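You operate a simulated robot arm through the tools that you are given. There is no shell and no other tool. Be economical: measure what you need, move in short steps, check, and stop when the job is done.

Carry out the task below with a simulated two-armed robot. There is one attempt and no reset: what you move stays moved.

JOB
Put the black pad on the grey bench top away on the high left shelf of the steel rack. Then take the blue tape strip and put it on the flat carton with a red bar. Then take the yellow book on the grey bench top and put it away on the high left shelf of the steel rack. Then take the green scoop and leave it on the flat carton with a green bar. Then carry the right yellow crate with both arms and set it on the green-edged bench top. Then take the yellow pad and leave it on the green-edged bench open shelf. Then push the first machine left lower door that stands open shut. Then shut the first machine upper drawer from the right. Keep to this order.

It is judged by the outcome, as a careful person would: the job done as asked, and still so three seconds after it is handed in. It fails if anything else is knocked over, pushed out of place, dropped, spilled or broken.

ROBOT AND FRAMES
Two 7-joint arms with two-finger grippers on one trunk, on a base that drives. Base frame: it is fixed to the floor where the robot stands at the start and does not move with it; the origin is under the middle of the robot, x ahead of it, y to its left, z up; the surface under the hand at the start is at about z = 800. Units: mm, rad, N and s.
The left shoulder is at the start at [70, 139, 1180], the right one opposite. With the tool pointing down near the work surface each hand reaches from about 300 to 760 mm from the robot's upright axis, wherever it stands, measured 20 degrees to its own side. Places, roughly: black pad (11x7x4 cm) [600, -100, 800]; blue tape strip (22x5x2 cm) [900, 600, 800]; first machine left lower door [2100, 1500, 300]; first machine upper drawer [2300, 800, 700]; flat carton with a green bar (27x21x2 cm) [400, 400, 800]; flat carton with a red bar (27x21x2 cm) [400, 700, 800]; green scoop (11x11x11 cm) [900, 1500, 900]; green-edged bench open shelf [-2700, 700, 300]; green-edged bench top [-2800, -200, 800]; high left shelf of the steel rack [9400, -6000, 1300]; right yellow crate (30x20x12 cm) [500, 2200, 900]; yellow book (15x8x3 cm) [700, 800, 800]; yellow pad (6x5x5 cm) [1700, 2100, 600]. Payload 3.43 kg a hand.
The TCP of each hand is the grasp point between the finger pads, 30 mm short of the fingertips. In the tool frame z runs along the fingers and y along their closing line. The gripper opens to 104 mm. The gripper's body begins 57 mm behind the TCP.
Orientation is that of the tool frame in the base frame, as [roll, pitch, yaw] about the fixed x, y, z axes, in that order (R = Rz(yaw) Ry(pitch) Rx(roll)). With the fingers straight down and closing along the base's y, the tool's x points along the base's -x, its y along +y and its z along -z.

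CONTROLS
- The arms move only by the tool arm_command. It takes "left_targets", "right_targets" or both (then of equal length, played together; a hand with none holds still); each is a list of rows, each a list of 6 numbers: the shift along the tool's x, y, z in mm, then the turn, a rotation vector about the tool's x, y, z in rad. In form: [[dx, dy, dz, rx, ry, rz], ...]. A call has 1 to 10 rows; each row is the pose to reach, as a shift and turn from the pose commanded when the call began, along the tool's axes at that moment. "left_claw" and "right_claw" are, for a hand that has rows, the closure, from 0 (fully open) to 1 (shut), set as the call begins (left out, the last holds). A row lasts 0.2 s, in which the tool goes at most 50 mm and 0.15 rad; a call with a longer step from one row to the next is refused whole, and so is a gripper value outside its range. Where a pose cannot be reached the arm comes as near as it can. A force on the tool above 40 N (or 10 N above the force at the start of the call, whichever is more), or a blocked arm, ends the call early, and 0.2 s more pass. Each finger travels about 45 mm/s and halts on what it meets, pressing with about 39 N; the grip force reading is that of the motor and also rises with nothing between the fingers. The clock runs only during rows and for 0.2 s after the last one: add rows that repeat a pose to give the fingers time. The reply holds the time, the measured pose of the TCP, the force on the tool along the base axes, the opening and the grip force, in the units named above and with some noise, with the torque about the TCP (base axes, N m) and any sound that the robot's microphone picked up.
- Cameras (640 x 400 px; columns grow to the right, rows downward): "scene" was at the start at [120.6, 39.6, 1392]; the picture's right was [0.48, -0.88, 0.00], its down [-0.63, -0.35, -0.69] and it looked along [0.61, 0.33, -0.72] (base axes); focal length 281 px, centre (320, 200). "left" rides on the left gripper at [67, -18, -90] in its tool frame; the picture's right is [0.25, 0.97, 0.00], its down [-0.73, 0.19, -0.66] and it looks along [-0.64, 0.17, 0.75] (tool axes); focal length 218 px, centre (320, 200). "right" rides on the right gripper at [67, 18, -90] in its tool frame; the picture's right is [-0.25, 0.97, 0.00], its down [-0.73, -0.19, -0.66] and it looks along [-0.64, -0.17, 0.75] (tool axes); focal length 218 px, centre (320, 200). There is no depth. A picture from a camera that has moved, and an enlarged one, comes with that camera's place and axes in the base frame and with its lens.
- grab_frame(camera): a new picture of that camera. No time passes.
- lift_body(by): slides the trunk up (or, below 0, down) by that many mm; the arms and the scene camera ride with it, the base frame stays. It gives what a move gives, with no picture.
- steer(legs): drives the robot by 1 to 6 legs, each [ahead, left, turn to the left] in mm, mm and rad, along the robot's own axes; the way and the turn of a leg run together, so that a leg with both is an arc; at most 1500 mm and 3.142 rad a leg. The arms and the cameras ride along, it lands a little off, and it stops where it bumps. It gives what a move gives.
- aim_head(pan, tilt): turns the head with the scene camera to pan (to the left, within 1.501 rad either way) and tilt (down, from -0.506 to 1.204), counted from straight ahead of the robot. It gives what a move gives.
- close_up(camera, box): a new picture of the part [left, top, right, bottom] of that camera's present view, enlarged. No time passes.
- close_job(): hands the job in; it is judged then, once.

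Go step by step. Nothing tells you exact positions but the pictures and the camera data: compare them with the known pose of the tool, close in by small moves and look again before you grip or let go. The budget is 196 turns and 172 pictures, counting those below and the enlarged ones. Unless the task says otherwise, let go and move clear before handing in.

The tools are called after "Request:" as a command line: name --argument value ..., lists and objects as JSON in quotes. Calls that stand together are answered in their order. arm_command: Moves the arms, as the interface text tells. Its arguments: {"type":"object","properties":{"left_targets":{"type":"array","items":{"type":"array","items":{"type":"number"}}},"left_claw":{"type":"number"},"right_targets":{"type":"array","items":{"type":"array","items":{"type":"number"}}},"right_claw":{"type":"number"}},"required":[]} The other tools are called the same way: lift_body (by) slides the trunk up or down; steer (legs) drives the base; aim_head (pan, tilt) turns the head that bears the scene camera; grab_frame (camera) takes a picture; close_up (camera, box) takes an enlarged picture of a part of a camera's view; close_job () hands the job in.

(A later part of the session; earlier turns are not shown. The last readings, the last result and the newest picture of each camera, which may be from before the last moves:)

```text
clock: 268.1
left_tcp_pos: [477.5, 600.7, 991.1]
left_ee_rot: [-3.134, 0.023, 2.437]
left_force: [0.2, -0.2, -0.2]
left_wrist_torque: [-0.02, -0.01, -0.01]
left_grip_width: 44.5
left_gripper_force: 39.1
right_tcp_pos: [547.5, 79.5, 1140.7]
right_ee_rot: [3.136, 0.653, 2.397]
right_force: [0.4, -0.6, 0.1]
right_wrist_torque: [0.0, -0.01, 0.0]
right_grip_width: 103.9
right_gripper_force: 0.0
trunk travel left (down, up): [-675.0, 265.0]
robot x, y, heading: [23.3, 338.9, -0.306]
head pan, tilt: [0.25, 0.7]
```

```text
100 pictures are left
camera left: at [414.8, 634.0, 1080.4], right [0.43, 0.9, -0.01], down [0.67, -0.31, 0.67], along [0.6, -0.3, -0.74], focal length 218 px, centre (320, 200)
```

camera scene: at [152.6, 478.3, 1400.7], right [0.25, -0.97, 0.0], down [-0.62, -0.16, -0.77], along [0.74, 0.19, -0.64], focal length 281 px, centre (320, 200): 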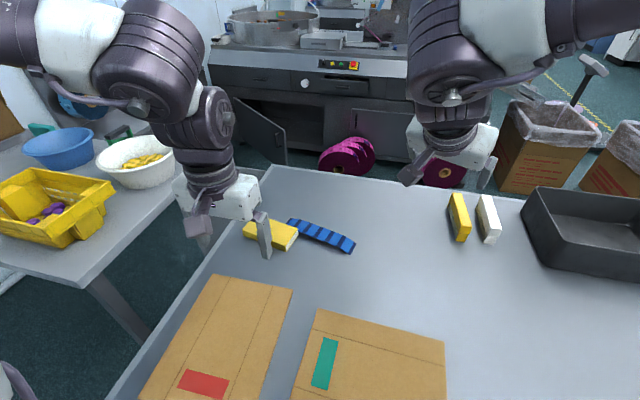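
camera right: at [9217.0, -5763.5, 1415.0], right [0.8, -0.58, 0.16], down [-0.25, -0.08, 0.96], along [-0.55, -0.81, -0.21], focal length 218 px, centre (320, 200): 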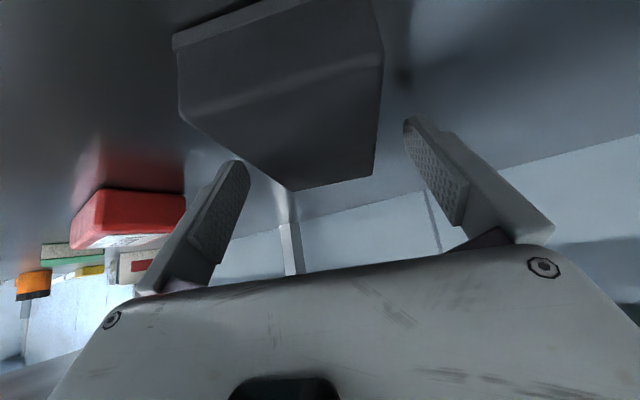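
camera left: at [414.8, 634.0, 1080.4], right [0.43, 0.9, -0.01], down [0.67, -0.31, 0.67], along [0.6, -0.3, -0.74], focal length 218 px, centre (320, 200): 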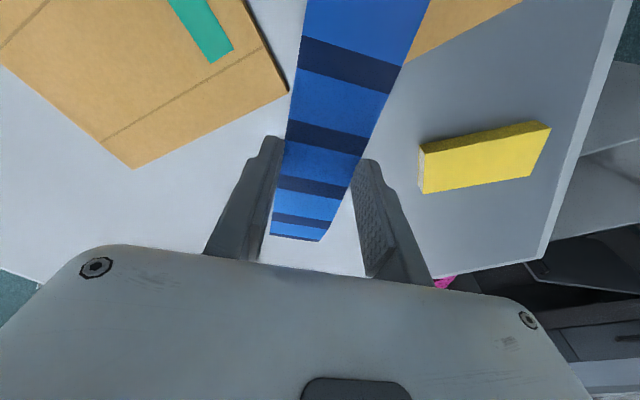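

Request:
steer --legs '[[0, 0, 0.306]]'

Request:
aim_head --pan 0.7 --tilt 0.9

Request:
grab_frame --camera "scene"

Request:
grab_frame --camera "left"

```text
clock: 269.5
left_tcp_pos: [376.3, 728.2, 991.8]
left_ee_rot: [-3.136, 0.022, 2.747]
left_force: [0.3, 0.4, -0.3]
left_wrist_torque: [-0.01, 0.03, 0.02]
left_grip_width: 44.2
left_gripper_force: 38.7
right_tcp_pos: [601.4, 250.0, 1140.5]
right_ee_rot: [3.139, 0.652, 2.704]
right_force: [0.1, 0.4, 0.3]
right_wrist_torque: [0.01, -0.02, 0.01]
right_grip_width: 104.1
right_gripper_force: 0.1
trunk travel left (down, up): [-675.0, 265.0]
robot x, y, heading: [22.2, 340.5, 0.003]
head pan, tilt: [0.25, 0.7]
```

```text
clock: 270.4
left_tcp_pos: [377.7, 727.8, 991.0]
left_ee_rot: [-3.135, 0.023, 2.745]
left_force: [0.8, -0.6, 0.5]
left_wrist_torque: [0.05, -0.01, -0.02]
left_grip_width: 44.2
left_gripper_force: 39.0
right_tcp_pos: [600.6, 250.0, 1139.1]
right_ee_rot: [3.138, 0.653, 2.703]
right_force: [-0.9, -0.1, 0.7]
right_wrist_torque: [0.01, -0.01, 0.03]
right_grip_width: 103.9
right_gripper_force: 0.2
trunk travel left (down, up): [-675.0, 265.0]
robot x, y, heading: [20.1, 341.9, -0.001]
head pan, tilt: [0.7, 0.901]
```

```text
99 pictures are left
camera scene: at [129.0, 389.1, 1384.5], right [0.65, -0.76, 0.0], down [-0.6, -0.51, -0.62], along [0.47, 0.4, -0.78], focal length 281 px, centre (320, 200)
```

scene: 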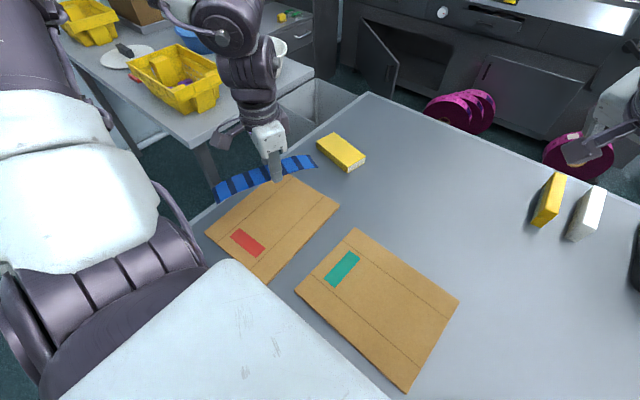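

```text
98 pictures are left
camera left: at [306.9, 739.3, 1080.5], right [0.14, 0.99, -0.01], down [0.73, -0.1, 0.67], along [0.66, -0.1, -0.74], focal length 218 px, centre (320, 200)
```

left: 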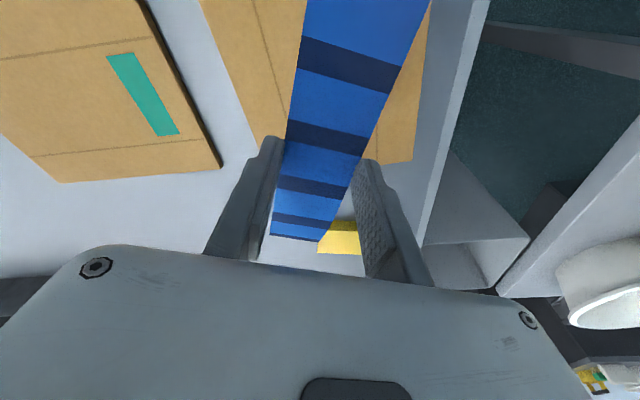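

The carton is centred near (349, 712). I'm making small alignment moves, then going down.

Request:
arm_command --left_targets '[[-4, -9, 30, 0, 0, -0.12], [-7, -18, 60, 0, 0, -0.25], [-7, -18, 90, 0, 0, -0.25], [-7, -18, 115, 0, 0, -0.25]]'

Request:
close_up --camera "scene" --box '[180, 100, 380, 300]'

```text
clock: 271.4
left_tcp_pos: [379.1, 707.5, 877.3]
left_ee_rot: [-3.129, 0.021, 2.996]
left_force: [0.1, -0.1, 0.7]
left_wrist_torque: [-0.01, 0.04, 0.02]
left_grip_width: 44.3
left_gripper_force: 39.1
right_tcp_pos: [601.2, 251.6, 1139.5]
right_ee_rot: [3.138, 0.652, 2.704]
right_force: [0.0, 0.0, 1.1]
right_wrist_torque: [-0.01, 0.02, 0.0]
right_grip_width: 103.9
right_gripper_force: 0.0
trunk travel left (down, up): [-675.0, 265.0]
robot x, y, heading: [22.7, 339.4, -0.002]
head pan, tilt: [0.7, 0.901]
```

```text
2.00 times, centred on (280, 200) of scene
camera zoom: at [129.9, 389.8, 1384.4], right [0.65, -0.76, 0.0], down [-0.6, -0.51, -0.62], along [0.47, 0.4, -0.78], focal length 561 px, centre (400, 200)
```

zoom: 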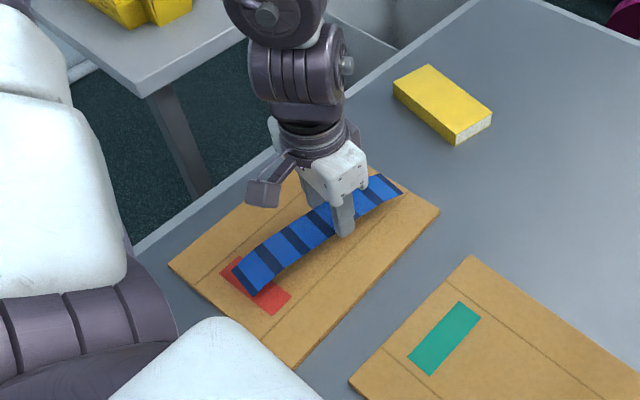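

It's well within the carton. I'm going down gently and releasing.

Request:
arm_command --left_targets '[[0, 0, 4, 0, 0, 0], [0, 0, 8, 0, 0, 0], [0, 0, 12, 0, 0, 0], [0, 0, 16, 0, 0, 0]]'

Request:
arm_command --left_targets '[[0, 0, 2, 0, 0, 0], [0, 0, 3, 0, 0, 0]]'

```text
clock: 272.4
left_tcp_pos: [379.8, 706.1, 860.8]
left_ee_rot: [-3.129, 0.021, 2.994]
left_force: [-1.3, 0.5, 0.3]
left_wrist_torque: [0.01, -0.03, -0.02]
left_grip_width: 44.2
left_gripper_force: 38.7
right_tcp_pos: [600.4, 251.1, 1139.6]
right_ee_rot: [3.137, 0.654, 2.706]
right_force: [-0.2, 0.4, 0.4]
right_wrist_torque: [-0.01, 0.01, 0.01]
right_grip_width: 103.7
right_gripper_force: 0.0
trunk travel left (down, up): [-675.0, 265.0]
robot x, y, heading: [20.5, 336.9, 0.003]
head pan, tilt: [0.7, 0.901]
```

```text
clock: 273.0
left_tcp_pos: [379.1, 707.0, 857.1]
left_ee_rot: [-3.13, 0.021, 2.994]
left_force: [-0.1, 0.1, -0.1]
left_wrist_torque: [0.01, 0.01, -0.01]
left_grip_width: 44.5
left_gripper_force: 39.2
right_tcp_pos: [601.8, 251.5, 1139.0]
right_ee_rot: [3.137, 0.654, 2.706]
right_force: [0.4, -0.1, -0.4]
right_wrist_torque: [0.01, 0.0, -0.03]
right_grip_width: 104.0
right_gripper_force: 0.0
trunk travel left (down, up): [-675.0, 265.0]
robot x, y, heading: [19.9, 337.0, 0.0]
head pan, tilt: [0.7, 0.901]
```

Request:
arm_command --left_targets '[[0, 0, 2, 0, 0, 0], [0, 0, 4, 0, 0, 0], [0, 0, 6, 0, 0, 0], [0, 0, 8, 0, 0, 0]]'

Request:
close_up --camera "scene" --box '[200, 140, 360, 240]'

```text
clock: 274.0
left_tcp_pos: [380.1, 706.7, 851.5]
left_ee_rot: [-3.132, 0.024, 2.995]
left_force: [0.5, 1.4, 10.3]
left_wrist_torque: [0.54, 1.04, -0.13]
left_grip_width: 44.2
left_gripper_force: 38.9
right_tcp_pos: [600.7, 251.6, 1140.1]
right_ee_rot: [3.137, 0.654, 2.704]
right_force: [-0.8, 0.4, -0.4]
right_wrist_torque: [0.02, 0.03, 0.01]
right_grip_width: 103.9
right_gripper_force: 0.1
trunk travel left (down, up): [-675.0, 265.0]
robot x, y, heading: [22.1, 343.2, 0.005]
head pan, tilt: [0.7, 0.901]
```

```text
4.00 times, centred on (280, 190) of scene
camera zoom: at [128.2, 388.2, 1384.8], right [0.65, -0.76, 0.0], down [-0.6, -0.51, -0.62], along [0.47, 0.4, -0.78], focal length 1123 px, centre (480, 240)
```

zoom: 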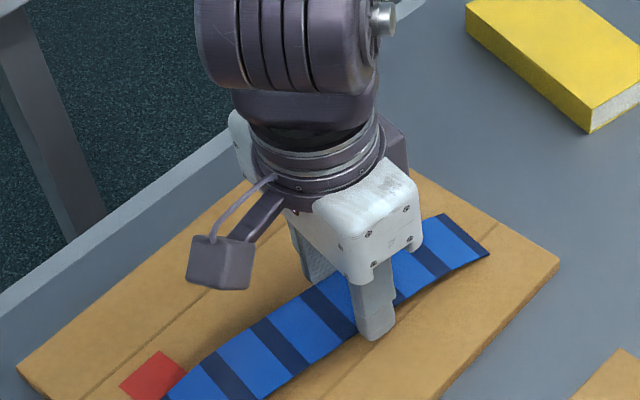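

Request:
arm_command --left_targets '[[0, 0, -1, 0, 0, 0], [0, 0, -1, 0, 0, 0], [0, 0, -1, 0, 0, 0], [0, 0, -1, 0, 0, 0], [0, 0, -1, 0, 0, 0], [0, 0, -40, 0, 0, 0], [0, 0, -80, 0, 0, 0], [0, 0, -120, 0, 0, 0], [0, 0, -160, 0, 0, 0]]' --left_claw 0

Request:
grab_frame --camera "scene"

```text
clock: 276.0
left_tcp_pos: [374.0, 708.2, 1012.2]
left_ee_rot: [-3.133, 0.023, 2.995]
left_force: [-0.1, 0.0, -0.1]
left_wrist_torque: [0.02, 0.0, -0.01]
left_grip_width: 103.8
left_gripper_force: 0.0
right_tcp_pos: [598.9, 250.6, 1140.3]
right_ee_rot: [3.136, 0.653, 2.702]
right_force: [0.0, 0.2, -0.7]
right_wrist_torque: [0.03, -0.03, -0.01]
right_grip_width: 103.6
right_gripper_force: 0.0
trunk travel left (down, up): [-675.0, 265.0]
robot x, y, heading: [22.1, 336.3, 0.002]
head pan, tilt: [0.7, 0.901]
```

```text
95 pictures are left
camera scene: at [127.1, 388.1, 1384.6], right [0.65, -0.76, 0.0], down [-0.6, -0.51, -0.62], along [0.47, 0.4, -0.78], focal length 281 px, centre (320, 200)
```

scene: 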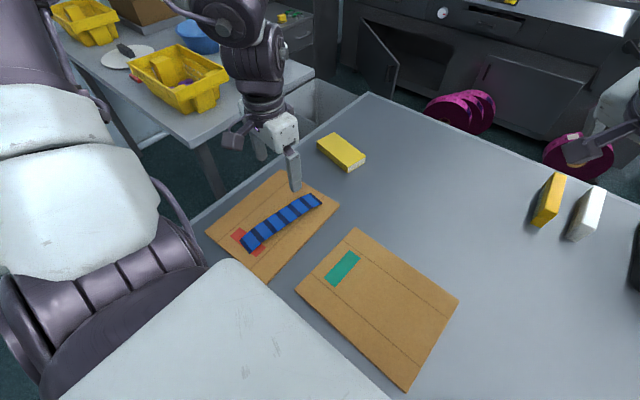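

The tape is on the red-bar carton. Next is the yellow book near (638, 740), long side along y. I'll use the same left-arm approach: base at y≈470, heading -0.3.

Request:
steer --legs '[[0, 133, 0], [0, 0, -0.3]]'

Request:
arm_command --left_targets '[[-16, 10, 9, 0, 0, 0.138], [-32, 20, 18, 0, 0, 0.276], [-48, 31, 27, 0, 0, 0.413], [-65, 41, 36, 0, 0, 0.55], [-81, 51, 45, 0, 0, 0.69], [-97, 61, 54, 0, 0, 0.827], [-114, 72, 63, 0, 0, 0.964], [-130, 82, 72, 0, 0, 1.1], [-146, 92, 82, 0, 0, 1.24]]'

Request:
grab_frame --camera "left"

```text
clock: 278.3
left_tcp_pos: [469.3, 720.1, 1010.4]
left_ee_rot: [-3.129, 0.02, 2.695]
left_force: [0.6, -0.5, -0.5]
left_wrist_torque: [-0.03, 0.0, -0.02]
left_grip_width: 104.1
left_gripper_force: 0.1
right_tcp_pos: [548.3, 216.5, 1141.4]
right_ee_rot: [3.138, 0.652, 2.405]
right_force: [-0.8, -0.1, -0.4]
right_wrist_torque: [0.03, 0.02, 0.02]
right_grip_width: 103.8
right_gripper_force: 0.1
trunk travel left (down, up): [-675.0, 265.0]
robot x, y, heading: [19.5, 472.1, -0.297]
head pan, tilt: [0.7, 0.901]
```

```text
clock: 280.3
left_tcp_pos: [643.4, 736.7, 931.2]
left_ee_rot: [3.127, 0.018, 1.45]
left_force: [0.3, -0.4, 0.4]
left_wrist_torque: [0.0, 0.03, 0.0]
left_grip_width: 103.9
left_gripper_force: 0.1
right_tcp_pos: [549.5, 216.3, 1138.6]
right_ee_rot: [3.139, 0.653, 2.406]
right_force: [0.3, -0.6, -0.5]
right_wrist_torque: [0.01, 0.01, -0.04]
right_grip_width: 104.0
right_gripper_force: 0.1
trunk travel left (down, up): [-675.0, 265.0]
robot x, y, heading: [21.2, 472.3, -0.303]
head pan, tilt: [0.7, 0.901]
```

```text
94 pictures are left
camera left: at [633.1, 808.3, 1019.1], right [0.99, 0.14, 0.01], down [0.09, -0.73, 0.67], along [0.1, -0.67, -0.74], focal length 218 px, centre (320, 200)
```

left: 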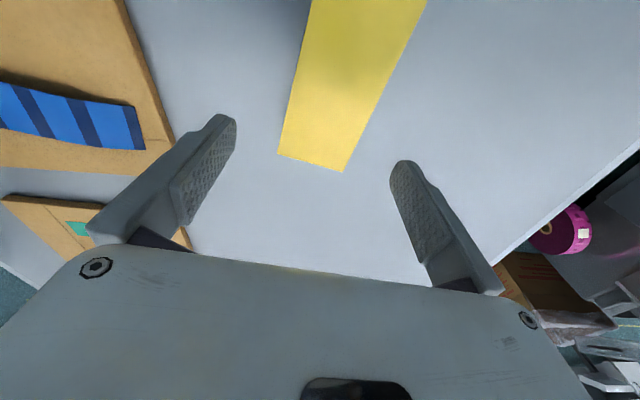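

The book is directly below. I'm making a small correction, then going down and gripping.

Request:
arm_command --left_targets '[[8, 5, 40, 0, 0, 0.05], [8, 5, 70, 0, 0, 0.05], [8, 5, 85, 0, 0, 0.05], [8, 5, 88, 0, 0, 0.05]]'

Request:
arm_command --left_targets '[[0, 0, 0, 0, 0, 0], [0, 0, 0, 0, 0, 0], [0, 0, 0, 0, 0, 0], [0, 0, -5, 0, 0, 0], [0, 0, -40, 0, 0, 0], [0, 0, -80, 0, 0, 0]]' --left_claw 1

Request:
grab_frame --camera "left"

```text
clock: 281.3
left_tcp_pos: [650.3, 742.1, 841.7]
left_ee_rot: [3.126, 0.018, 1.404]
left_force: [0.0, 0.5, 0.5]
left_wrist_torque: [-0.01, 0.04, -0.02]
left_grip_width: 104.1
left_gripper_force: 0.1
right_tcp_pos: [549.1, 215.4, 1140.3]
right_ee_rot: [3.138, 0.652, 2.404]
right_force: [0.2, 0.1, -0.9]
right_wrist_torque: [-0.02, 0.01, -0.01]
right_grip_width: 103.9
right_gripper_force: 0.2
trunk travel left (down, up): [-675.0, 265.0]
robot x, y, heading: [20.5, 472.0, -0.299]
head pan, tilt: [0.7, 0.901]
```

```text
clock: 282.7
left_tcp_pos: [647.0, 744.7, 922.8]
left_ee_rot: [3.122, 0.017, 1.404]
left_force: [0.1, 0.6, -1.1]
left_wrist_torque: [-0.02, -0.01, 0.03]
left_grip_width: 71.3
left_gripper_force: 39.2
right_tcp_pos: [548.0, 215.4, 1140.6]
right_ee_rot: [3.137, 0.654, 2.404]
right_force: [-0.8, -0.3, -0.1]
right_wrist_torque: [0.06, 0.02, 0.04]
right_grip_width: 103.9
right_gripper_force: 0.0
trunk travel left (down, up): [-675.0, 265.0]
robot x, y, heading: [24.2, 471.1, -0.296]
head pan, tilt: [0.7, 0.901]
```

```text
93 pictures are left
camera left: at [639.6, 816.0, 1011.4], right [1.0, 0.09, 0.01], down [0.06, -0.74, 0.67], along [0.07, -0.67, -0.74], focal length 218 px, centre (320, 200)
```

left: 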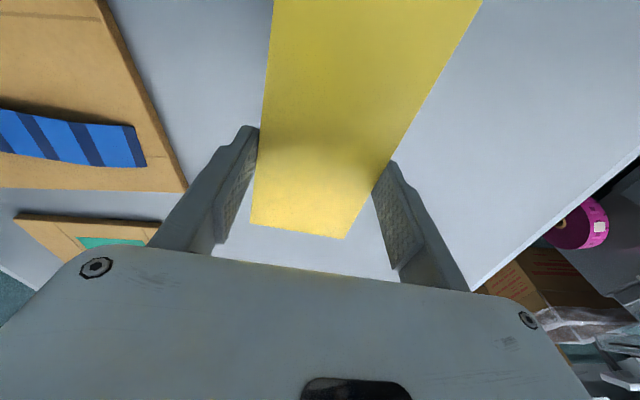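

The book is held at 71 mm. I'm turning it so its long side points away from the robot, then I'll set it down at about (620, 600) for a tilted regrip.

Request:
arm_command --left_targets '[[-15, 0, 0, 0, 0, -0.14], [-30, 0, 0, 0, 0, -0.28], [-45, -1, 0, 0, 0, -0.42], [-60, -1, 0, 0, 0, -0.56], [-75, -1, 0, 0, 0, -0.7], [-90, -2, 0, 0, 0, -0.84], [-105, -2, 0, 0, 0, -0.98], [-120, -2, 0, 0, 0, -1.12], [-135, -3, 0, 0, 0, -1.26], [-145, -3, 0, 0, 0, -1.4]]'

Request:
arm_command --left_targets '[[0, 0, 10, 0, 0, -0.14], [0, 0, 30, 0, 0, -0.28], [0, 0, 50, 0, 0, -0.42], [0, 0, 70, 0, 0, -0.42]]'

Request:
grab_frame --camera "left"

```text
clock: 284.9
left_tcp_pos: [620.4, 602.1, 924.9]
left_ee_rot: [-3.128, 0.02, 2.805]
left_force: [0.1, 0.4, -1.3]
left_wrist_torque: [0.01, -0.02, -0.01]
left_grip_width: 71.7
left_gripper_force: 38.8
right_tcp_pos: [548.9, 215.6, 1140.2]
right_ee_rot: [3.137, 0.654, 2.405]
right_force: [-1.1, -0.9, -1.1]
right_wrist_torque: [-0.01, 0.02, -0.01]
right_grip_width: 103.9
right_gripper_force: 0.0
trunk travel left (down, up): [-675.0, 265.0]
robot x, y, heading: [20.3, 471.8, -0.297]
head pan, tilt: [0.7, 0.901]
```

```text
clock: 285.9
left_tcp_pos: [615.9, 607.8, 861.9]
left_ee_rot: [-3.12, 0.012, -3.057]
left_force: [-0.8, 0.4, -2.7]
left_wrist_torque: [-0.01, -0.01, 0.02]
left_grip_width: 71.6
left_gripper_force: 38.9
left hand out of reach, approached as far as the arm can: row 4
right_tcp_pos: [548.2, 215.3, 1140.8]
right_ee_rot: [3.137, 0.652, 2.408]
right_force: [-0.6, 0.4, -0.2]
right_wrist_torque: [0.0, -0.03, -0.01]
right_grip_width: 103.9
right_gripper_force: 0.1
trunk travel left (down, up): [-675.0, 265.0]
robot x, y, heading: [17.0, 474.7, -0.295]
head pan, tilt: [0.7, 0.901]
```

```text
92 pictures are left
camera left: at [550.0, 586.5, 952.3], right [-0.33, 0.94, -0.03], down [0.7, 0.27, 0.66], along [0.63, 0.2, -0.75], focal length 218 px, centre (320, 200)
```

left: 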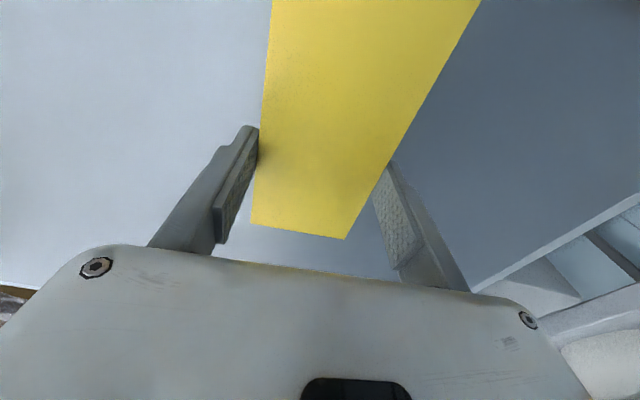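

Request:
lift_body --by -17

Request:
lift_body --by -4

```text
clock: 286.5
left_tcp_pos: [616.8, 607.4, 845.3]
left_ee_rot: [-3.119, 0.012, -3.057]
left_force: [0.4, 0.0, -2.1]
left_wrist_torque: [-0.01, -0.04, -0.05]
left_grip_width: 71.4
left_gripper_force: 39.0
right_tcp_pos: [548.3, 215.8, 1123.3]
right_ee_rot: [3.139, 0.653, 2.405]
right_force: [1.2, 1.2, -1.1]
right_wrist_torque: [0.01, 0.02, -0.01]
right_grip_width: 104.1
right_gripper_force: 0.3
trunk travel left (down, up): [-658.0, 282.0]
robot x, y, heading: [20.6, 474.3, -0.295]
head pan, tilt: [0.7, 0.901]
```

```text
clock: 287.1
left_tcp_pos: [615.1, 607.7, 843.7]
left_ee_rot: [-3.119, 0.016, -3.056]
left_force: [1.2, 0.6, 11.5]
left_wrist_torque: [0.49, 0.34, -0.22]
left_grip_width: 71.6
left_gripper_force: 39.3
right_tcp_pos: [547.8, 215.6, 1119.1]
right_ee_rot: [3.134, 0.655, 2.404]
right_force: [0.3, -0.2, 0.6]
right_wrist_torque: [0.03, -0.02, -0.03]
right_grip_width: 104.1
right_gripper_force: 0.0
trunk travel left (down, up): [-654.0, 286.0]
robot x, y, heading: [22.2, 474.5, -0.299]
head pan, tilt: [0.7, 0.901]
```

Request:
arm_command --left_targets '[[0, 0, -1, 0, 0, 0], [0, 0, -1, 0, 0, 0], [0, 0, -1, 0, 0, 0], [0, 0, -1, 0, 0, 0], [0, 0, -40, 0, 0, 0], [0, 0, -80, 0, 0, 0]]' --left_claw 0

Request:
arm_command --left_targets '[[0, 0, 0, 0, -0.13, 0], [0, 0, 0, 0, -0.26, 0], [0, 0, 0, 0, -0.39, 0], [0, 0, 0, 0, -0.52, 0], [0, 0, 0, 0, -0.65, 0], [0, 0, 0, 0, -0.65, 0]]'

Request:
grab_frame --camera "left"

```text
clock: 288.4
left_tcp_pos: [616.2, 608.5, 920.0]
left_ee_rot: [-3.119, 0.013, -3.06]
left_force: [-0.4, 0.1, 0.6]
left_wrist_torque: [0.03, 0.01, 0.0]
left_grip_width: 103.9
left_gripper_force: 0.1
right_tcp_pos: [548.5, 215.2, 1119.7]
right_ee_rot: [3.136, 0.654, 2.402]
right_force: [0.9, 0.3, -0.7]
right_wrist_torque: [0.03, -0.02, -0.02]
right_grip_width: 103.9
right_gripper_force: 0.0
trunk travel left (down, up): [-654.0, 286.0]
robot x, y, heading: [19.9, 472.8, -0.3]
head pan, tilt: [0.7, 0.901]
```

```text
clock: 289.9
left_tcp_pos: [603.3, 685.8, 946.8]
left_ee_rot: [-3.111, 0.621, -3.042]
left_force: [0.3, -0.2, 0.1]
left_wrist_torque: [-0.02, 0.02, 0.02]
left_grip_width: 104.1
left_gripper_force: 0.1
left hand out of reach, approached as far as the arm can: row 3, 4, 5, 6
right_tcp_pos: [547.9, 217.1, 1119.6]
right_ee_rot: [3.138, 0.654, 2.404]
right_force: [0.2, -0.1, -0.5]
right_wrist_torque: [0.01, 0.04, 0.02]
right_grip_width: 104.0
right_gripper_force: 0.1
trunk travel left (down, up): [-654.0, 286.0]
robot x, y, heading: [20.6, 472.7, -0.295]
head pan, tilt: [0.7, 0.901]
```

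```text
91 pictures are left
camera left: at [499.0, 661.1, 982.8], right [-0.28, 0.94, -0.17], down [0.19, 0.23, 0.95], along [0.94, 0.24, -0.25], focal length 218 px, centre (320, 200)
```

left: 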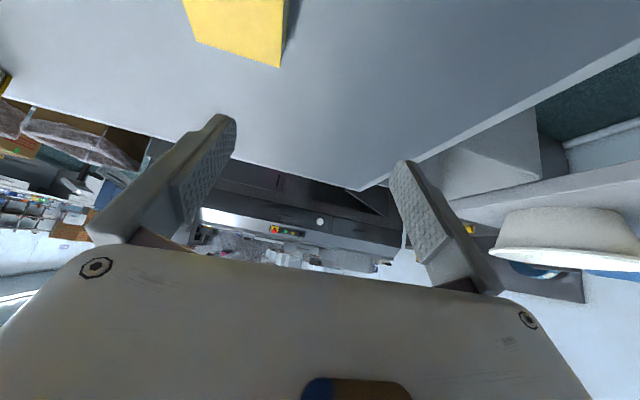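

In this arm posture the tilted hand prefers to sit farther left, so I'll shift the base right by about 74 mm, which puts it over the book.

Request:
steer --legs '[[22, -71, 0]]'

Request:
grab_frame --camera "left"

```text
clock: 290.9
left_tcp_pos: [604.9, 613.0, 947.0]
left_ee_rot: [-3.109, 0.617, -3.038]
left_force: [-0.9, 0.7, 0.3]
left_wrist_torque: [-0.03, 0.04, 0.01]
left_grip_width: 104.0
left_gripper_force: 0.1
right_tcp_pos: [548.6, 144.6, 1120.5]
right_ee_rot: [3.14, 0.654, 2.408]
right_force: [1.1, 0.0, -0.1]
right_wrist_torque: [0.03, 0.01, 0.01]
right_grip_width: 104.3
right_gripper_force: 0.1
trunk travel left (down, up): [-654.0, 286.0]
robot x, y, heading: [23.2, 397.2, -0.293]
head pan, tilt: [0.7, 0.901]
```

```text
90 pictures are left
camera left: at [499.5, 588.0, 982.2], right [-0.29, 0.94, -0.17], down [0.19, 0.23, 0.95], along [0.94, 0.24, -0.25], focal length 218 px, centre (320, 200)
```

left: 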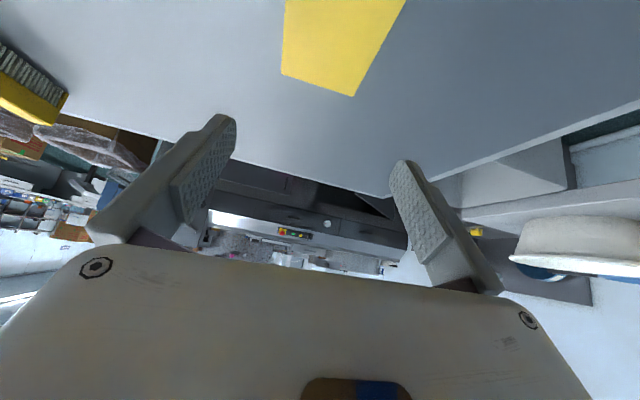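

Request:
arm_command --left_targets '[[21, -1, 29, 0, 0, 0], [42, -2, 58, 0, 0, 0], [55, -3, 77, 0, 0, 0], [61, -3, 86, 0, 0, 0]]'

Request:
arm_command --left_targets '[[0, 0, 0, 0, 0, 0], [0, 0, 0, 0, 0, 0], [0, 0, 0, 0, 0, 0], [0, 0, 0, 0, 0, 0], [-6, 0, -8, 0, 0, 0], [-26, 0, -36, 0, 0, 0], [-50, 0, -70, 0, 0, 0], [-70, 0, -98, 0, 0, 0]]' --left_claw 1

Request:
grab_frame --camera "left"

```text
clock: 291.9
left_tcp_pos: [603.1, 606.2, 840.5]
left_ee_rot: [-3.11, 0.618, -3.038]
left_force: [-0.4, 0.1, 0.3]
left_wrist_torque: [0.0, 0.01, -0.01]
left_grip_width: 104.2
left_gripper_force: 0.0
right_tcp_pos: [549.0, 143.0, 1118.0]
right_ee_rot: [3.137, 0.653, 2.407]
right_force: [-0.9, 0.4, -0.5]
right_wrist_torque: [0.0, -0.04, 0.02]
right_grip_width: 104.2
right_gripper_force: 0.0
trunk travel left (down, up): [-654.0, 286.0]
robot x, y, heading: [21.0, 398.8, -0.294]
head pan, tilt: [0.7, 0.901]
```

```text
clock: 293.7
left_tcp_pos: [603.0, 613.0, 960.4]
left_ee_rot: [-3.112, 0.617, -3.043]
left_force: [-0.6, -0.4, -1.6]
left_wrist_torque: [0.0, 0.03, -0.03]
left_grip_width: 71.2
left_gripper_force: 39.3
left hand out of reach, approached as far as the arm can: row 8
right_tcp_pos: [548.8, 142.6, 1119.5]
right_ee_rot: [3.138, 0.654, 2.406]
right_force: [0.1, -0.3, 0.5]
right_wrist_torque: [-0.01, 0.02, 0.0]
right_grip_width: 103.8
right_gripper_force: 0.1
trunk travel left (down, up): [-654.0, 286.0]
robot x, y, heading: [19.8, 398.7, -0.298]
head pan, tilt: [0.7, 0.901]
```

```text
89 pictures are left
camera left: at [499.2, 588.3, 996.3], right [-0.29, 0.94, -0.17], down [0.2, 0.23, 0.95], along [0.94, 0.24, -0.25], focal length 218 px, centre (320, 200)
```

left: 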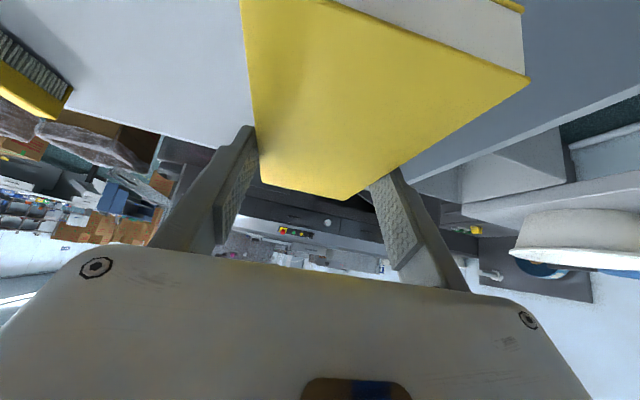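

The book is gripped with a tilt. I'm driving to the rack by the same route.

Request:
steer --legs '[[-400, 0, 0], [0, 0, 0.298], [0, -1500, 0], [0, -1500, 0], [0, -600, 0]]'

Request:
aim_head --pan 0 --tilt 0.35

```text
clock: 314.3
left_tcp_pos: [130.0, -2752.2, 961.0]
left_ee_rot: [-3.11, 0.619, -2.778]
left_force: [-0.1, 0.5, -1.7]
left_wrist_torque: [0.0, 0.01, 0.01]
left_grip_width: 71.2
left_gripper_force: 38.7
right_tcp_pos: [198.7, -3220.4, 1117.9]
right_ee_rot: [3.138, 0.651, 2.67]
right_force: [0.0, 0.6, 0.0]
right_wrist_torque: [0.0, -0.03, -0.04]
right_grip_width: 104.0
right_gripper_force: 0.0
trunk travel left (down, up): [-654.0, 286.0]
robot x, y, heading: [-377.0, -3112.9, -0.034]
head pan, tilt: [0.7, 0.901]
```

```text
clock: 315.4
left_tcp_pos: [127.8, -2752.5, 962.4]
left_ee_rot: [-3.109, 0.617, -2.778]
left_force: [0.1, -0.4, -1.3]
left_wrist_torque: [-0.03, 0.0, 0.0]
left_grip_width: 71.2
left_gripper_force: 38.5
right_tcp_pos: [197.2, -3221.4, 1118.5]
right_ee_rot: [3.138, 0.654, 2.671]
right_force: [0.0, 0.5, -0.1]
right_wrist_torque: [0.02, -0.02, -0.02]
right_grip_width: 103.9
right_gripper_force: 0.0
trunk travel left (down, up): [-654.0, 286.0]
robot x, y, heading: [-374.8, -3111.4, -0.037]
head pan, tilt: [0.0, 0.351]
```

Request:
steer --legs '[[0, 0, 0.036], [1200, -450, 0], [850, -750, 0], [0, -460, 0]]'

Request:
steer --legs '[[1000, 0, 0]]'

```text
clock: 330.0
left_tcp_pos: [2221.0, -4305.4, 961.5]
left_ee_rot: [-3.111, 0.618, -2.682]
left_force: [-0.3, -0.1, -1.9]
left_wrist_torque: [0.01, 0.02, -0.02]
left_grip_width: 71.3
left_gripper_force: 38.6
right_tcp_pos: [2335.0, -4764.2, 1118.2]
right_ee_rot: [3.139, 0.652, 2.768]
right_force: [-0.4, 0.0, -0.4]
right_wrist_torque: [0.0, 0.02, -0.02]
right_grip_width: 104.0
right_gripper_force: 0.0
trunk travel left (down, up): [-654.0, 286.0]
robot x, y, heading: [1753.2, -4710.9, 0.063]
head pan, tilt: [0.0, 0.351]
```

```text
clock: 335.2
left_tcp_pos: [3216.8, -4239.4, 961.2]
left_ee_rot: [-3.109, 0.616, -2.68]
left_force: [-0.3, 0.8, -1.2]
left_wrist_torque: [0.0, -0.02, -0.03]
left_grip_width: 71.3
left_gripper_force: 38.9
right_tcp_pos: [3331.7, -4699.1, 1118.1]
right_ee_rot: [3.137, 0.653, 2.77]
right_force: [0.1, 0.0, 0.6]
right_wrist_torque: [0.01, 0.0, 0.02]
right_grip_width: 103.8
right_gripper_force: 0.0
trunk travel left (down, up): [-654.0, 286.0]
robot x, y, heading: [2747.8, -4646.8, 0.069]
head pan, tilt: [0.0, 0.351]
```

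The left side is getting tight. I'm correcting the heading and shifting right before going on.

Request:
steer --legs '[[0, 0, -0.069], [0, -150, 0]]'

Request:
grab_frame --camera "scene"

```text
clock: 337.0
left_tcp_pos: [3242.0, -4420.9, 961.0]
left_ee_rot: [-3.108, 0.616, -2.746]
left_force: [-0.2, 0.2, -1.8]
left_wrist_torque: [-0.04, 0.01, 0.02]
left_grip_width: 71.2
left_gripper_force: 38.8
right_tcp_pos: [3326.1, -4885.4, 1119.7]
right_ee_rot: [3.141, 0.654, 2.707]
right_force: [-0.2, 0.2, -0.4]
right_wrist_torque: [0.03, 0.0, 0.0]
right_grip_width: 104.0
right_gripper_force: 0.0
trunk travel left (down, up): [-654.0, 286.0]
robot x, y, heading: [2748.5, -4798.7, 0.002]
head pan, tilt: [0.0, 0.351]
```

```text
88 pictures are left
camera scene: at [2890.5, -4796.4, 1410.9], right [0.0, -1.0, 0.0], down [-0.34, 0.0, -0.94], along [0.94, 0.0, -0.34], focal length 281 px, centre (320, 200)
```

scene: 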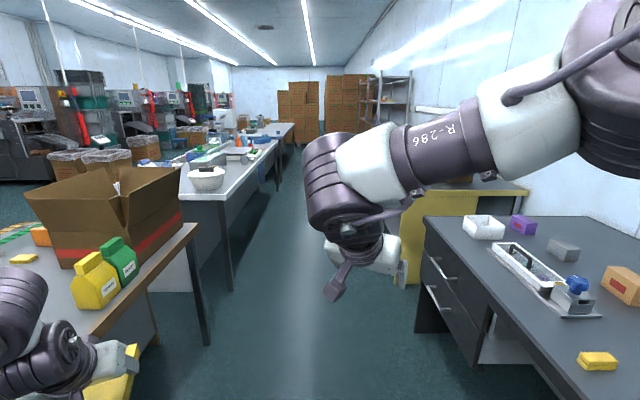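

Request:
steer --legs '[[1200, 0, 0]]'

```text
clock: 343.1
left_tcp_pos: [4445.1, -4415.1, 959.8]
left_ee_rot: [-3.114, 0.618, -2.74]
left_force: [1.2, 0.6, -2.1]
left_wrist_torque: [0.0, 0.03, 0.0]
left_grip_width: 71.1
left_gripper_force: 38.7
right_tcp_pos: [4531.3, -4879.2, 1120.2]
right_ee_rot: [3.139, 0.653, 2.711]
right_force: [0.6, 0.7, 0.1]
right_wrist_torque: [-0.01, -0.01, 0.0]
right_grip_width: 104.2
right_gripper_force: 0.0
trunk travel left (down, up): [-654.0, 286.0]
robot x, y, heading: [3952.5, -4796.8, 0.006]
head pan, tilt: [0.0, 0.351]
```

Request:
steer --legs '[[1300, -10, -0.006]]'

Request:
steer --legs '[[1300, 0, 0]]'

Request:
grab_frame --camera "scene"

```text
clock: 349.7
left_tcp_pos: [5745.8, -4426.3, 959.9]
left_ee_rot: [-3.113, 0.619, -2.747]
left_force: [0.3, -0.3, -0.9]
left_wrist_torque: [0.01, 0.02, 0.01]
left_grip_width: 71.2
left_gripper_force: 39.6
right_tcp_pos: [5828.3, -4892.1, 1119.0]
right_ee_rot: [3.137, 0.653, 2.702]
right_force: [-0.1, 0.0, 0.1]
right_wrist_torque: [0.01, 0.0, 0.01]
right_grip_width: 104.2
right_gripper_force: 0.1
trunk travel left (down, up): [-654.0, 286.0]
robot x, y, heading: [5250.4, -4804.2, 0.0]
head pan, tilt: [0.0, 0.351]
```

```text
clock: 356.2
left_tcp_pos: [7046.5, -4426.1, 959.9]
left_ee_rot: [-3.112, 0.616, -2.744]
left_force: [0.3, -0.3, -0.7]
left_wrist_torque: [0.01, 0.02, 0.02]
left_grip_width: 71.5
left_gripper_force: 38.5
right_tcp_pos: [7130.3, -4892.2, 1120.1]
right_ee_rot: [3.137, 0.655, 2.704]
right_force: [0.3, -0.7, -0.4]
right_wrist_torque: [-0.03, 0.0, 0.01]
right_grip_width: 103.9
right_gripper_force: 0.1
trunk travel left (down, up): [-654.0, 286.0]
robot x, y, heading: [6549.5, -4803.7, -0.002]
head pan, tilt: [0.0, 0.351]
```

```text
87 pictures are left
camera scene: at [6694.6, -4801.9, 1411.0], right [0.0, -1.0, 0.0], down [-0.34, 0.0, -0.94], along [0.94, 0.0, -0.34], focal length 281 px, centre (320, 200)
```

scene: 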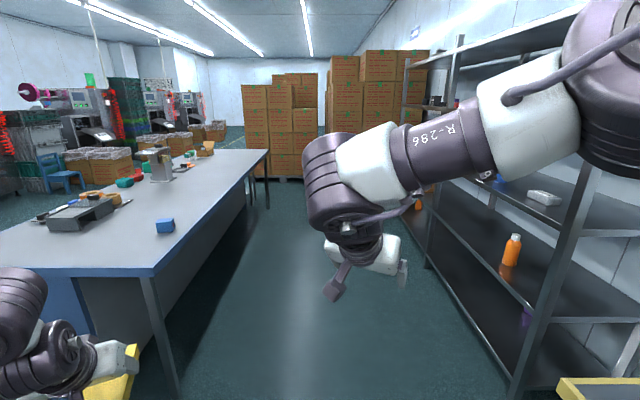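

Request:
steer --legs '[[1440, 0, 0], [1440, 0, 0], [0, 0, -1.569]]'

Request:
aim_head --pan 0.2 --tilt 0.2

Request:
lift_body --by 286

Request:
grab_frame --camera "scene"

```text
clock: 373.8
left_tcp_pos: [9785.1, -5336.7, 961.7]
left_ee_rot: [-3.111, 0.619, 1.96]
left_force: [-0.8, -0.1, -1.1]
left_wrist_torque: [0.02, 0.0, -0.03]
left_grip_width: 71.2
left_gripper_force: 38.2
right_tcp_pos: [9318.5, -5417.7, 1118.4]
right_ee_rot: [3.137, 0.652, 1.126]
right_force: [0.3, -0.1, -0.6]
right_wrist_torque: [0.0, 0.02, 0.02]
right_grip_width: 104.1
right_gripper_force: 0.0
trunk travel left (down, up): [-654.0, 286.0]
robot x, y, heading: [9411.0, -4840.4, -1.573]
head pan, tilt: [0.0, 0.351]
```

```text
clock: 374.6
left_tcp_pos: [9785.6, -5335.6, 960.4]
left_ee_rot: [-3.113, 0.62, 1.959]
left_force: [0.4, 0.6, -1.0]
left_wrist_torque: [-0.02, 0.01, 0.0]
left_grip_width: 71.3
left_gripper_force: 39.0
right_tcp_pos: [9318.5, -5416.5, 1118.6]
right_ee_rot: [3.138, 0.652, 1.125]
right_force: [-0.5, -0.7, -0.2]
right_wrist_torque: [0.02, -0.02, -0.01]
right_grip_width: 103.8
right_gripper_force: 0.0
trunk travel left (down, up): [-654.0, 286.0]
robot x, y, heading: [9408.6, -4837.4, -1.577]
head pan, tilt: [0.201, 0.201]
```

```text
clock: 377.4
left_tcp_pos: [9784.2, -5336.3, 1247.0]
left_ee_rot: [-3.112, 0.617, 1.958]
left_force: [-0.1, 0.4, -1.3]
left_wrist_torque: [-0.05, 0.03, 0.0]
left_grip_width: 71.5
left_gripper_force: 39.0
right_tcp_pos: [9319.2, -5417.4, 1405.0]
right_ee_rot: [3.137, 0.652, 1.126]
right_force: [-0.3, 0.3, 0.4]
right_wrist_torque: [-0.02, -0.01, -0.02]
right_grip_width: 103.9
right_gripper_force: 0.1
trunk travel left (down, up): [-940.0, 0.0]
robot x, y, heading: [9416.7, -4839.0, -1.575]
head pan, tilt: [0.201, 0.201]
```

```text
86 pictures are left
camera scene: at [9430.1, -4979.9, 1710.9], right [-0.98, -0.19, 0.0], down [-0.04, 0.2, -0.98], along [0.19, -0.96, -0.2], focal length 281 px, centre (320, 200)
```

scene: 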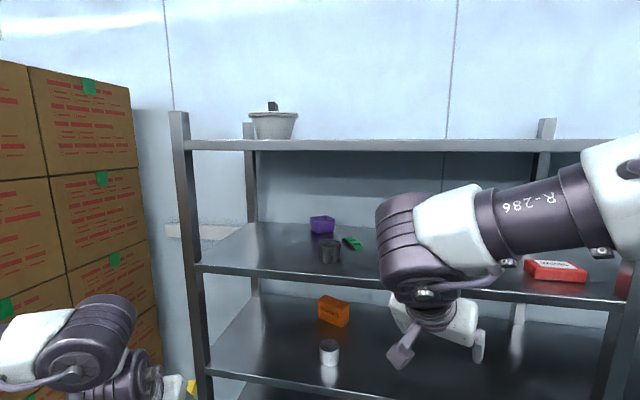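

The free space left of the dark jar is centred near x 9775. I'm raising the left arm and extending it.

Request:
arm_command --left_targets '[[-22, 0, -30, 0, 0, 0], [-44, 0, -61, 0, 0, 0], [-66, 0, -92, 0, 0, 0], [-88, 0, -122, 0, 0, 0], [-116, -14, -102, 0, 0, 0], [-144, -28, -82, 0, 0, 0], [-172, -42, -62, 0, 0, 0], [-201, -57, -42, 0, 0, 0]]'

Request:
grab_frame --camera "scene"

```text
clock: 379.2
left_tcp_pos: [9784.3, -5488.2, 1398.0]
left_ee_rot: [-3.113, 0.616, 1.959]
left_force: [-0.8, -0.5, -1.6]
left_wrist_torque: [0.03, -0.03, 0.03]
left_grip_width: 71.1
left_gripper_force: 39.1
right_tcp_pos: [9318.2, -5419.6, 1403.5]
right_ee_rot: [3.138, 0.651, 1.127]
right_force: [-0.9, 0.0, 0.7]
right_wrist_torque: [0.02, 0.01, 0.0]
right_grip_width: 104.1
right_gripper_force: 0.1
trunk travel left (down, up): [-940.0, 0.0]
robot x, y, heading: [9409.3, -4836.5, -1.575]
head pan, tilt: [0.201, 0.201]
```

```text
85 pictures are left
camera scene: at [9428.7, -4982.2, 1710.8], right [-0.98, -0.19, 0.0], down [-0.04, 0.2, -0.98], along [0.19, -0.96, -0.2], focal length 281 px, centre (320, 200)
```

scene: 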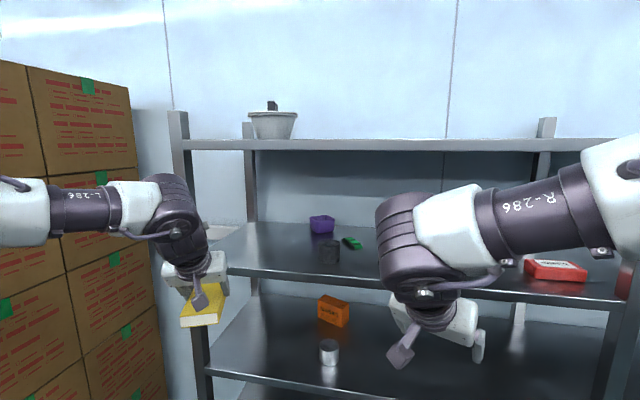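

Reached. I'm extending the left arm a bit more so its elbow trails, and pulling the right hand back out of the way.

Request:
arm_command --left_targets '[[-15, -8, 11, 0, 0, 0], [-30, -15, 21, 0, 0, 0], [-45, -23, 32, 0, 0, 0], [-60, -30, 42, 0, 0, 0], [-75, -38, 53, 0, 0, 0]]' --right_targets '[[29, -17, -22, 0, 0, 0], [58, -34, -44, 0, 0, 0], [86, -52, -65, 0, 0, 0], [115, -69, -87, 0, 0, 0], [144, -86, -109, 0, 0, 0]]'

Request:
aim_head --pan 0.5 --tilt 0.35

Request:
grab_frame --camera "scene"

```text
clock: 380.4
left_tcp_pos: [9784.1, -5551.2, 1401.1]
left_ee_rot: [-3.11, 0.619, 1.96]
left_force: [0.3, -0.3, -1.6]
left_wrist_torque: [-0.01, 0.04, 0.02]
left_grip_width: 71.4
left_gripper_force: 39.7
left hand out of reach, approached as far as the arm can: row 4, 5
right_tcp_pos: [9319.8, -5212.5, 1405.7]
right_ee_rot: [3.137, 0.656, 1.124]
right_force: [0.6, 0.6, -0.6]
right_wrist_torque: [-0.03, 0.0, 0.02]
right_grip_width: 103.8
right_gripper_force: 0.1
trunk travel left (down, up): [-940.0, 0.0]
robot x, y, heading: [9411.5, -4839.0, -1.579]
head pan, tilt: [0.201, 0.201]
```

```text
clock: 381.2
left_tcp_pos: [9783.8, -5553.5, 1399.0]
left_ee_rot: [-3.113, 0.617, 1.958]
left_force: [-0.9, 0.8, -1.0]
left_wrist_torque: [-0.01, -0.02, 0.0]
left_grip_width: 71.1
left_gripper_force: 39.3
right_tcp_pos: [9318.8, -5216.4, 1405.3]
right_ee_rot: [3.138, 0.653, 1.126]
right_force: [0.1, 0.1, -0.6]
right_wrist_torque: [0.0, -0.02, 0.0]
right_grip_width: 103.7
right_gripper_force: 0.1
trunk travel left (down, up): [-940.0, 0.0]
robot x, y, heading: [9410.2, -4835.0, -1.577]
head pan, tilt: [0.499, 0.351]
```

```text
84 pictures are left
camera scene: at [9456.0, -4969.1, 1697.1], right [-0.88, -0.47, 0.0], down [-0.16, 0.3, -0.94], along [0.44, -0.83, -0.34], focal length 281 px, centre (320, 200)
```

scene: 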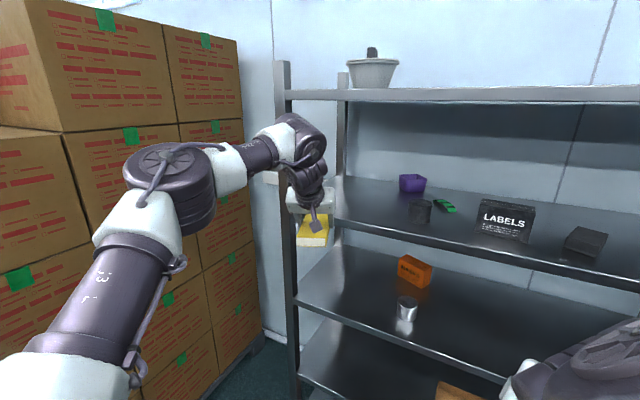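

The pad sits well on the shelf. The elbow estimate clears the post with the book at y≈-5850. I'm raising slightly and driving in.

Request:
arm_command --left_targets '[[-5, 0, -7, 0, 0, 0], [-10, 0, -14, 0, 0, 0]]'

Request:
steer --legs '[[190, 0, 0]]'

Request:
grab_frame --camera "scene"

```text
clock: 381.9
left_tcp_pos: [9784.5, -5553.9, 1416.0]
left_ee_rot: [-3.112, 0.618, 1.959]
left_force: [0.0, 0.4, -2.4]
left_wrist_torque: [0.01, 0.01, -0.01]
left_grip_width: 71.2
left_gripper_force: 38.2
right_tcp_pos: [9320.3, -5216.9, 1404.9]
right_ee_rot: [3.139, 0.653, 1.126]
right_force: [1.1, 0.0, -0.2]
right_wrist_torque: [-0.01, 0.03, -0.01]
right_grip_width: 103.9
right_gripper_force: 0.1
trunk travel left (down, up): [-940.0, 0.0]
robot x, y, heading: [9411.0, -4835.3, -1.575]
head pan, tilt: [0.499, 0.351]
```

```text
clock: 383.4
left_tcp_pos: [9784.7, -5737.8, 1419.7]
left_ee_rot: [-3.11, 0.622, 1.961]
left_force: [-0.1, 1.0, -0.7]
left_wrist_torque: [-0.03, -0.01, -0.05]
left_grip_width: 71.2
left_gripper_force: 39.3
right_tcp_pos: [9320.1, -5401.4, 1405.3]
right_ee_rot: [3.137, 0.656, 1.124]
right_force: [0.2, 0.7, 0.2]
right_wrist_torque: [0.03, 0.01, 0.04]
right_grip_width: 103.9
right_gripper_force: 0.0
trunk travel left (down, up): [-940.0, 0.0]
robot x, y, heading: [9409.4, -5027.4, -1.576]
head pan, tilt: [0.499, 0.351]
```

```text
83 pictures are left
camera scene: at [9455.1, -5153.1, 1697.5], right [-0.88, -0.47, 0.0], down [-0.16, 0.3, -0.94], along [0.44, -0.83, -0.34], focal length 281 px, centre (320, 200)
```

scene: 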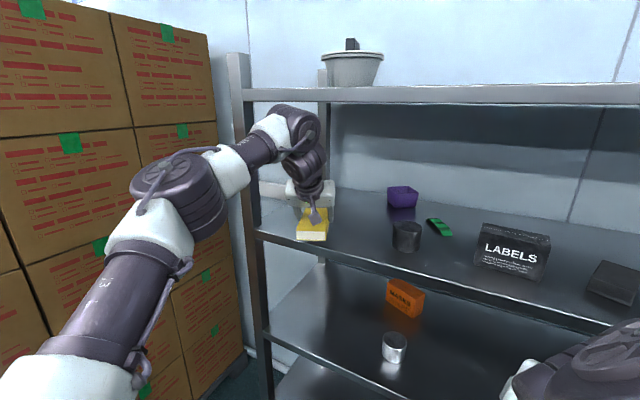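

The elbow is close to the left post, so I'll shift 65 mm right before going deeper.

Request:
steer --legs '[[0, -65, 0]]'

Request:
steer --legs '[[105, 0, 0]]'

Request:
grab_frame --camera "scene"

Request:
grab_frame --camera "left"

```text
clock: 384.4
left_tcp_pos: [9735.6, -5742.2, 1411.7]
left_ee_rot: [-3.1, 0.611, 1.97]
left_force: [1.3, 0.3, -0.6]
left_wrist_torque: [-0.05, 0.08, -0.06]
left_grip_width: 71.3
left_gripper_force: 39.2
right_tcp_pos: [9268.6, -5407.3, 1404.4]
right_ee_rot: [-3.133, 0.657, 1.135]
right_force: [1.2, -0.5, -0.1]
right_wrist_torque: [0.03, 0.08, -0.08]
right_grip_width: 103.9
right_gripper_force: 0.1
trunk travel left (down, up): [-940.0, 0.0]
robot x, y, heading: [9347.7, -5023.7, -1.576]
head pan, tilt: [0.499, 0.351]
```

```text
clock: 385.6
left_tcp_pos: [9719.3, -5833.3, 1424.6]
left_ee_rot: [-3.108, 0.625, 1.963]
left_force: [-1.0, 1.4, -0.4]
left_wrist_torque: [-0.01, 0.0, -0.04]
left_grip_width: 71.1
left_gripper_force: 39.2
right_tcp_pos: [9251.5, -5497.2, 1407.2]
right_ee_rot: [3.132, 0.66, 1.124]
right_force: [-0.5, 0.0, -0.2]
right_wrist_torque: [-0.05, 0.01, 0.04]
right_grip_width: 104.2
right_gripper_force: 0.0
trunk travel left (down, up): [-940.0, 0.0]
robot x, y, heading: [9346.3, -5127.0, -1.579]
head pan, tilt: [0.499, 0.351]
```

```text
82 pictures are left
camera scene: at [9387.7, -5248.3, 1698.3], right [-0.88, -0.47, 0.0], down [-0.16, 0.3, -0.94], along [0.45, -0.83, -0.34], focal length 281 px, centre (320, 200)
```

scene: 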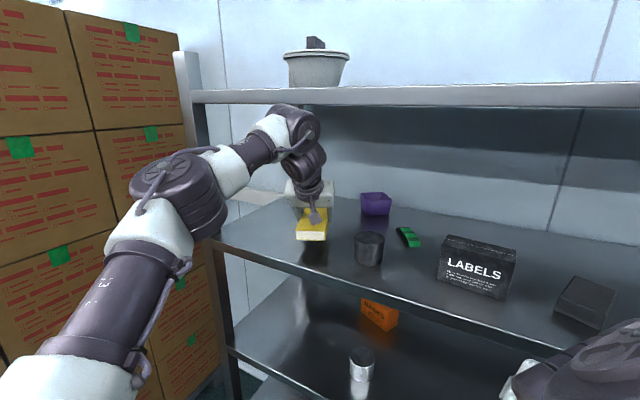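

```text
81 pictures are left
camera left: at [9664.5, -5739.7, 1458.4], right [0.82, 0.54, -0.17], down [0.28, -0.11, 0.95], along [0.5, -0.83, -0.24], focal length 218 px, centre (320, 200)
```

left: 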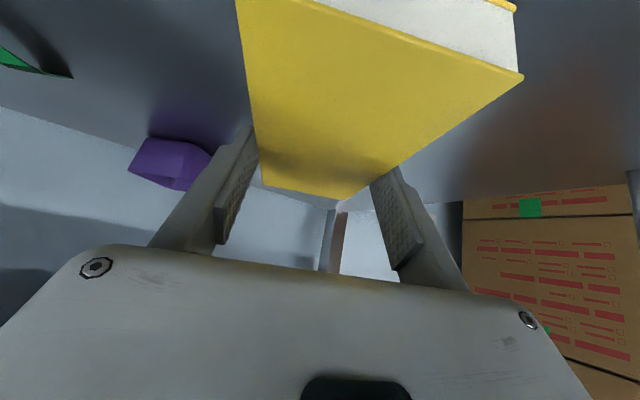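

Request:
lift_body --by -28

Request:
lift_body --by -8

```text
clock: 386.3
left_tcp_pos: [9720.5, -5841.7, 1391.3]
left_ee_rot: [-3.109, 0.621, 1.963]
left_force: [0.5, 0.7, -1.7]
left_wrist_torque: [0.01, -0.01, -0.02]
left_grip_width: 71.1
left_gripper_force: 39.5
right_tcp_pos: [9254.5, -5505.0, 1376.5]
right_ee_rot: [3.137, 0.657, 1.129]
right_force: [0.3, 1.0, -0.2]
right_wrist_torque: [-0.01, 0.04, -0.01]
right_grip_width: 104.0
right_gripper_force: 0.0
trunk travel left (down, up): [-912.0, 28.0]
robot x, y, heading: [9345.8, -5130.1, -1.584]
head pan, tilt: [0.499, 0.351]
```

```text
clock: 386.9
left_tcp_pos: [9720.8, -5842.6, 1382.2]
left_ee_rot: [-3.111, 0.618, 1.963]
left_force: [-1.5, 2.0, 4.7]
left_wrist_torque: [0.53, -0.01, 0.09]
left_grip_width: 71.2
left_gripper_force: 39.4
right_tcp_pos: [9254.2, -5505.5, 1369.5]
right_ee_rot: [3.137, 0.655, 1.128]
right_force: [-0.1, -0.1, 0.4]
right_wrist_torque: [0.03, -0.01, -0.01]
right_grip_width: 104.1
right_gripper_force: 0.0
trunk travel left (down, up): [-904.0, 36.0]
robot x, y, heading: [9347.3, -5125.2, -1.576]
head pan, tilt: [0.499, 0.351]
```

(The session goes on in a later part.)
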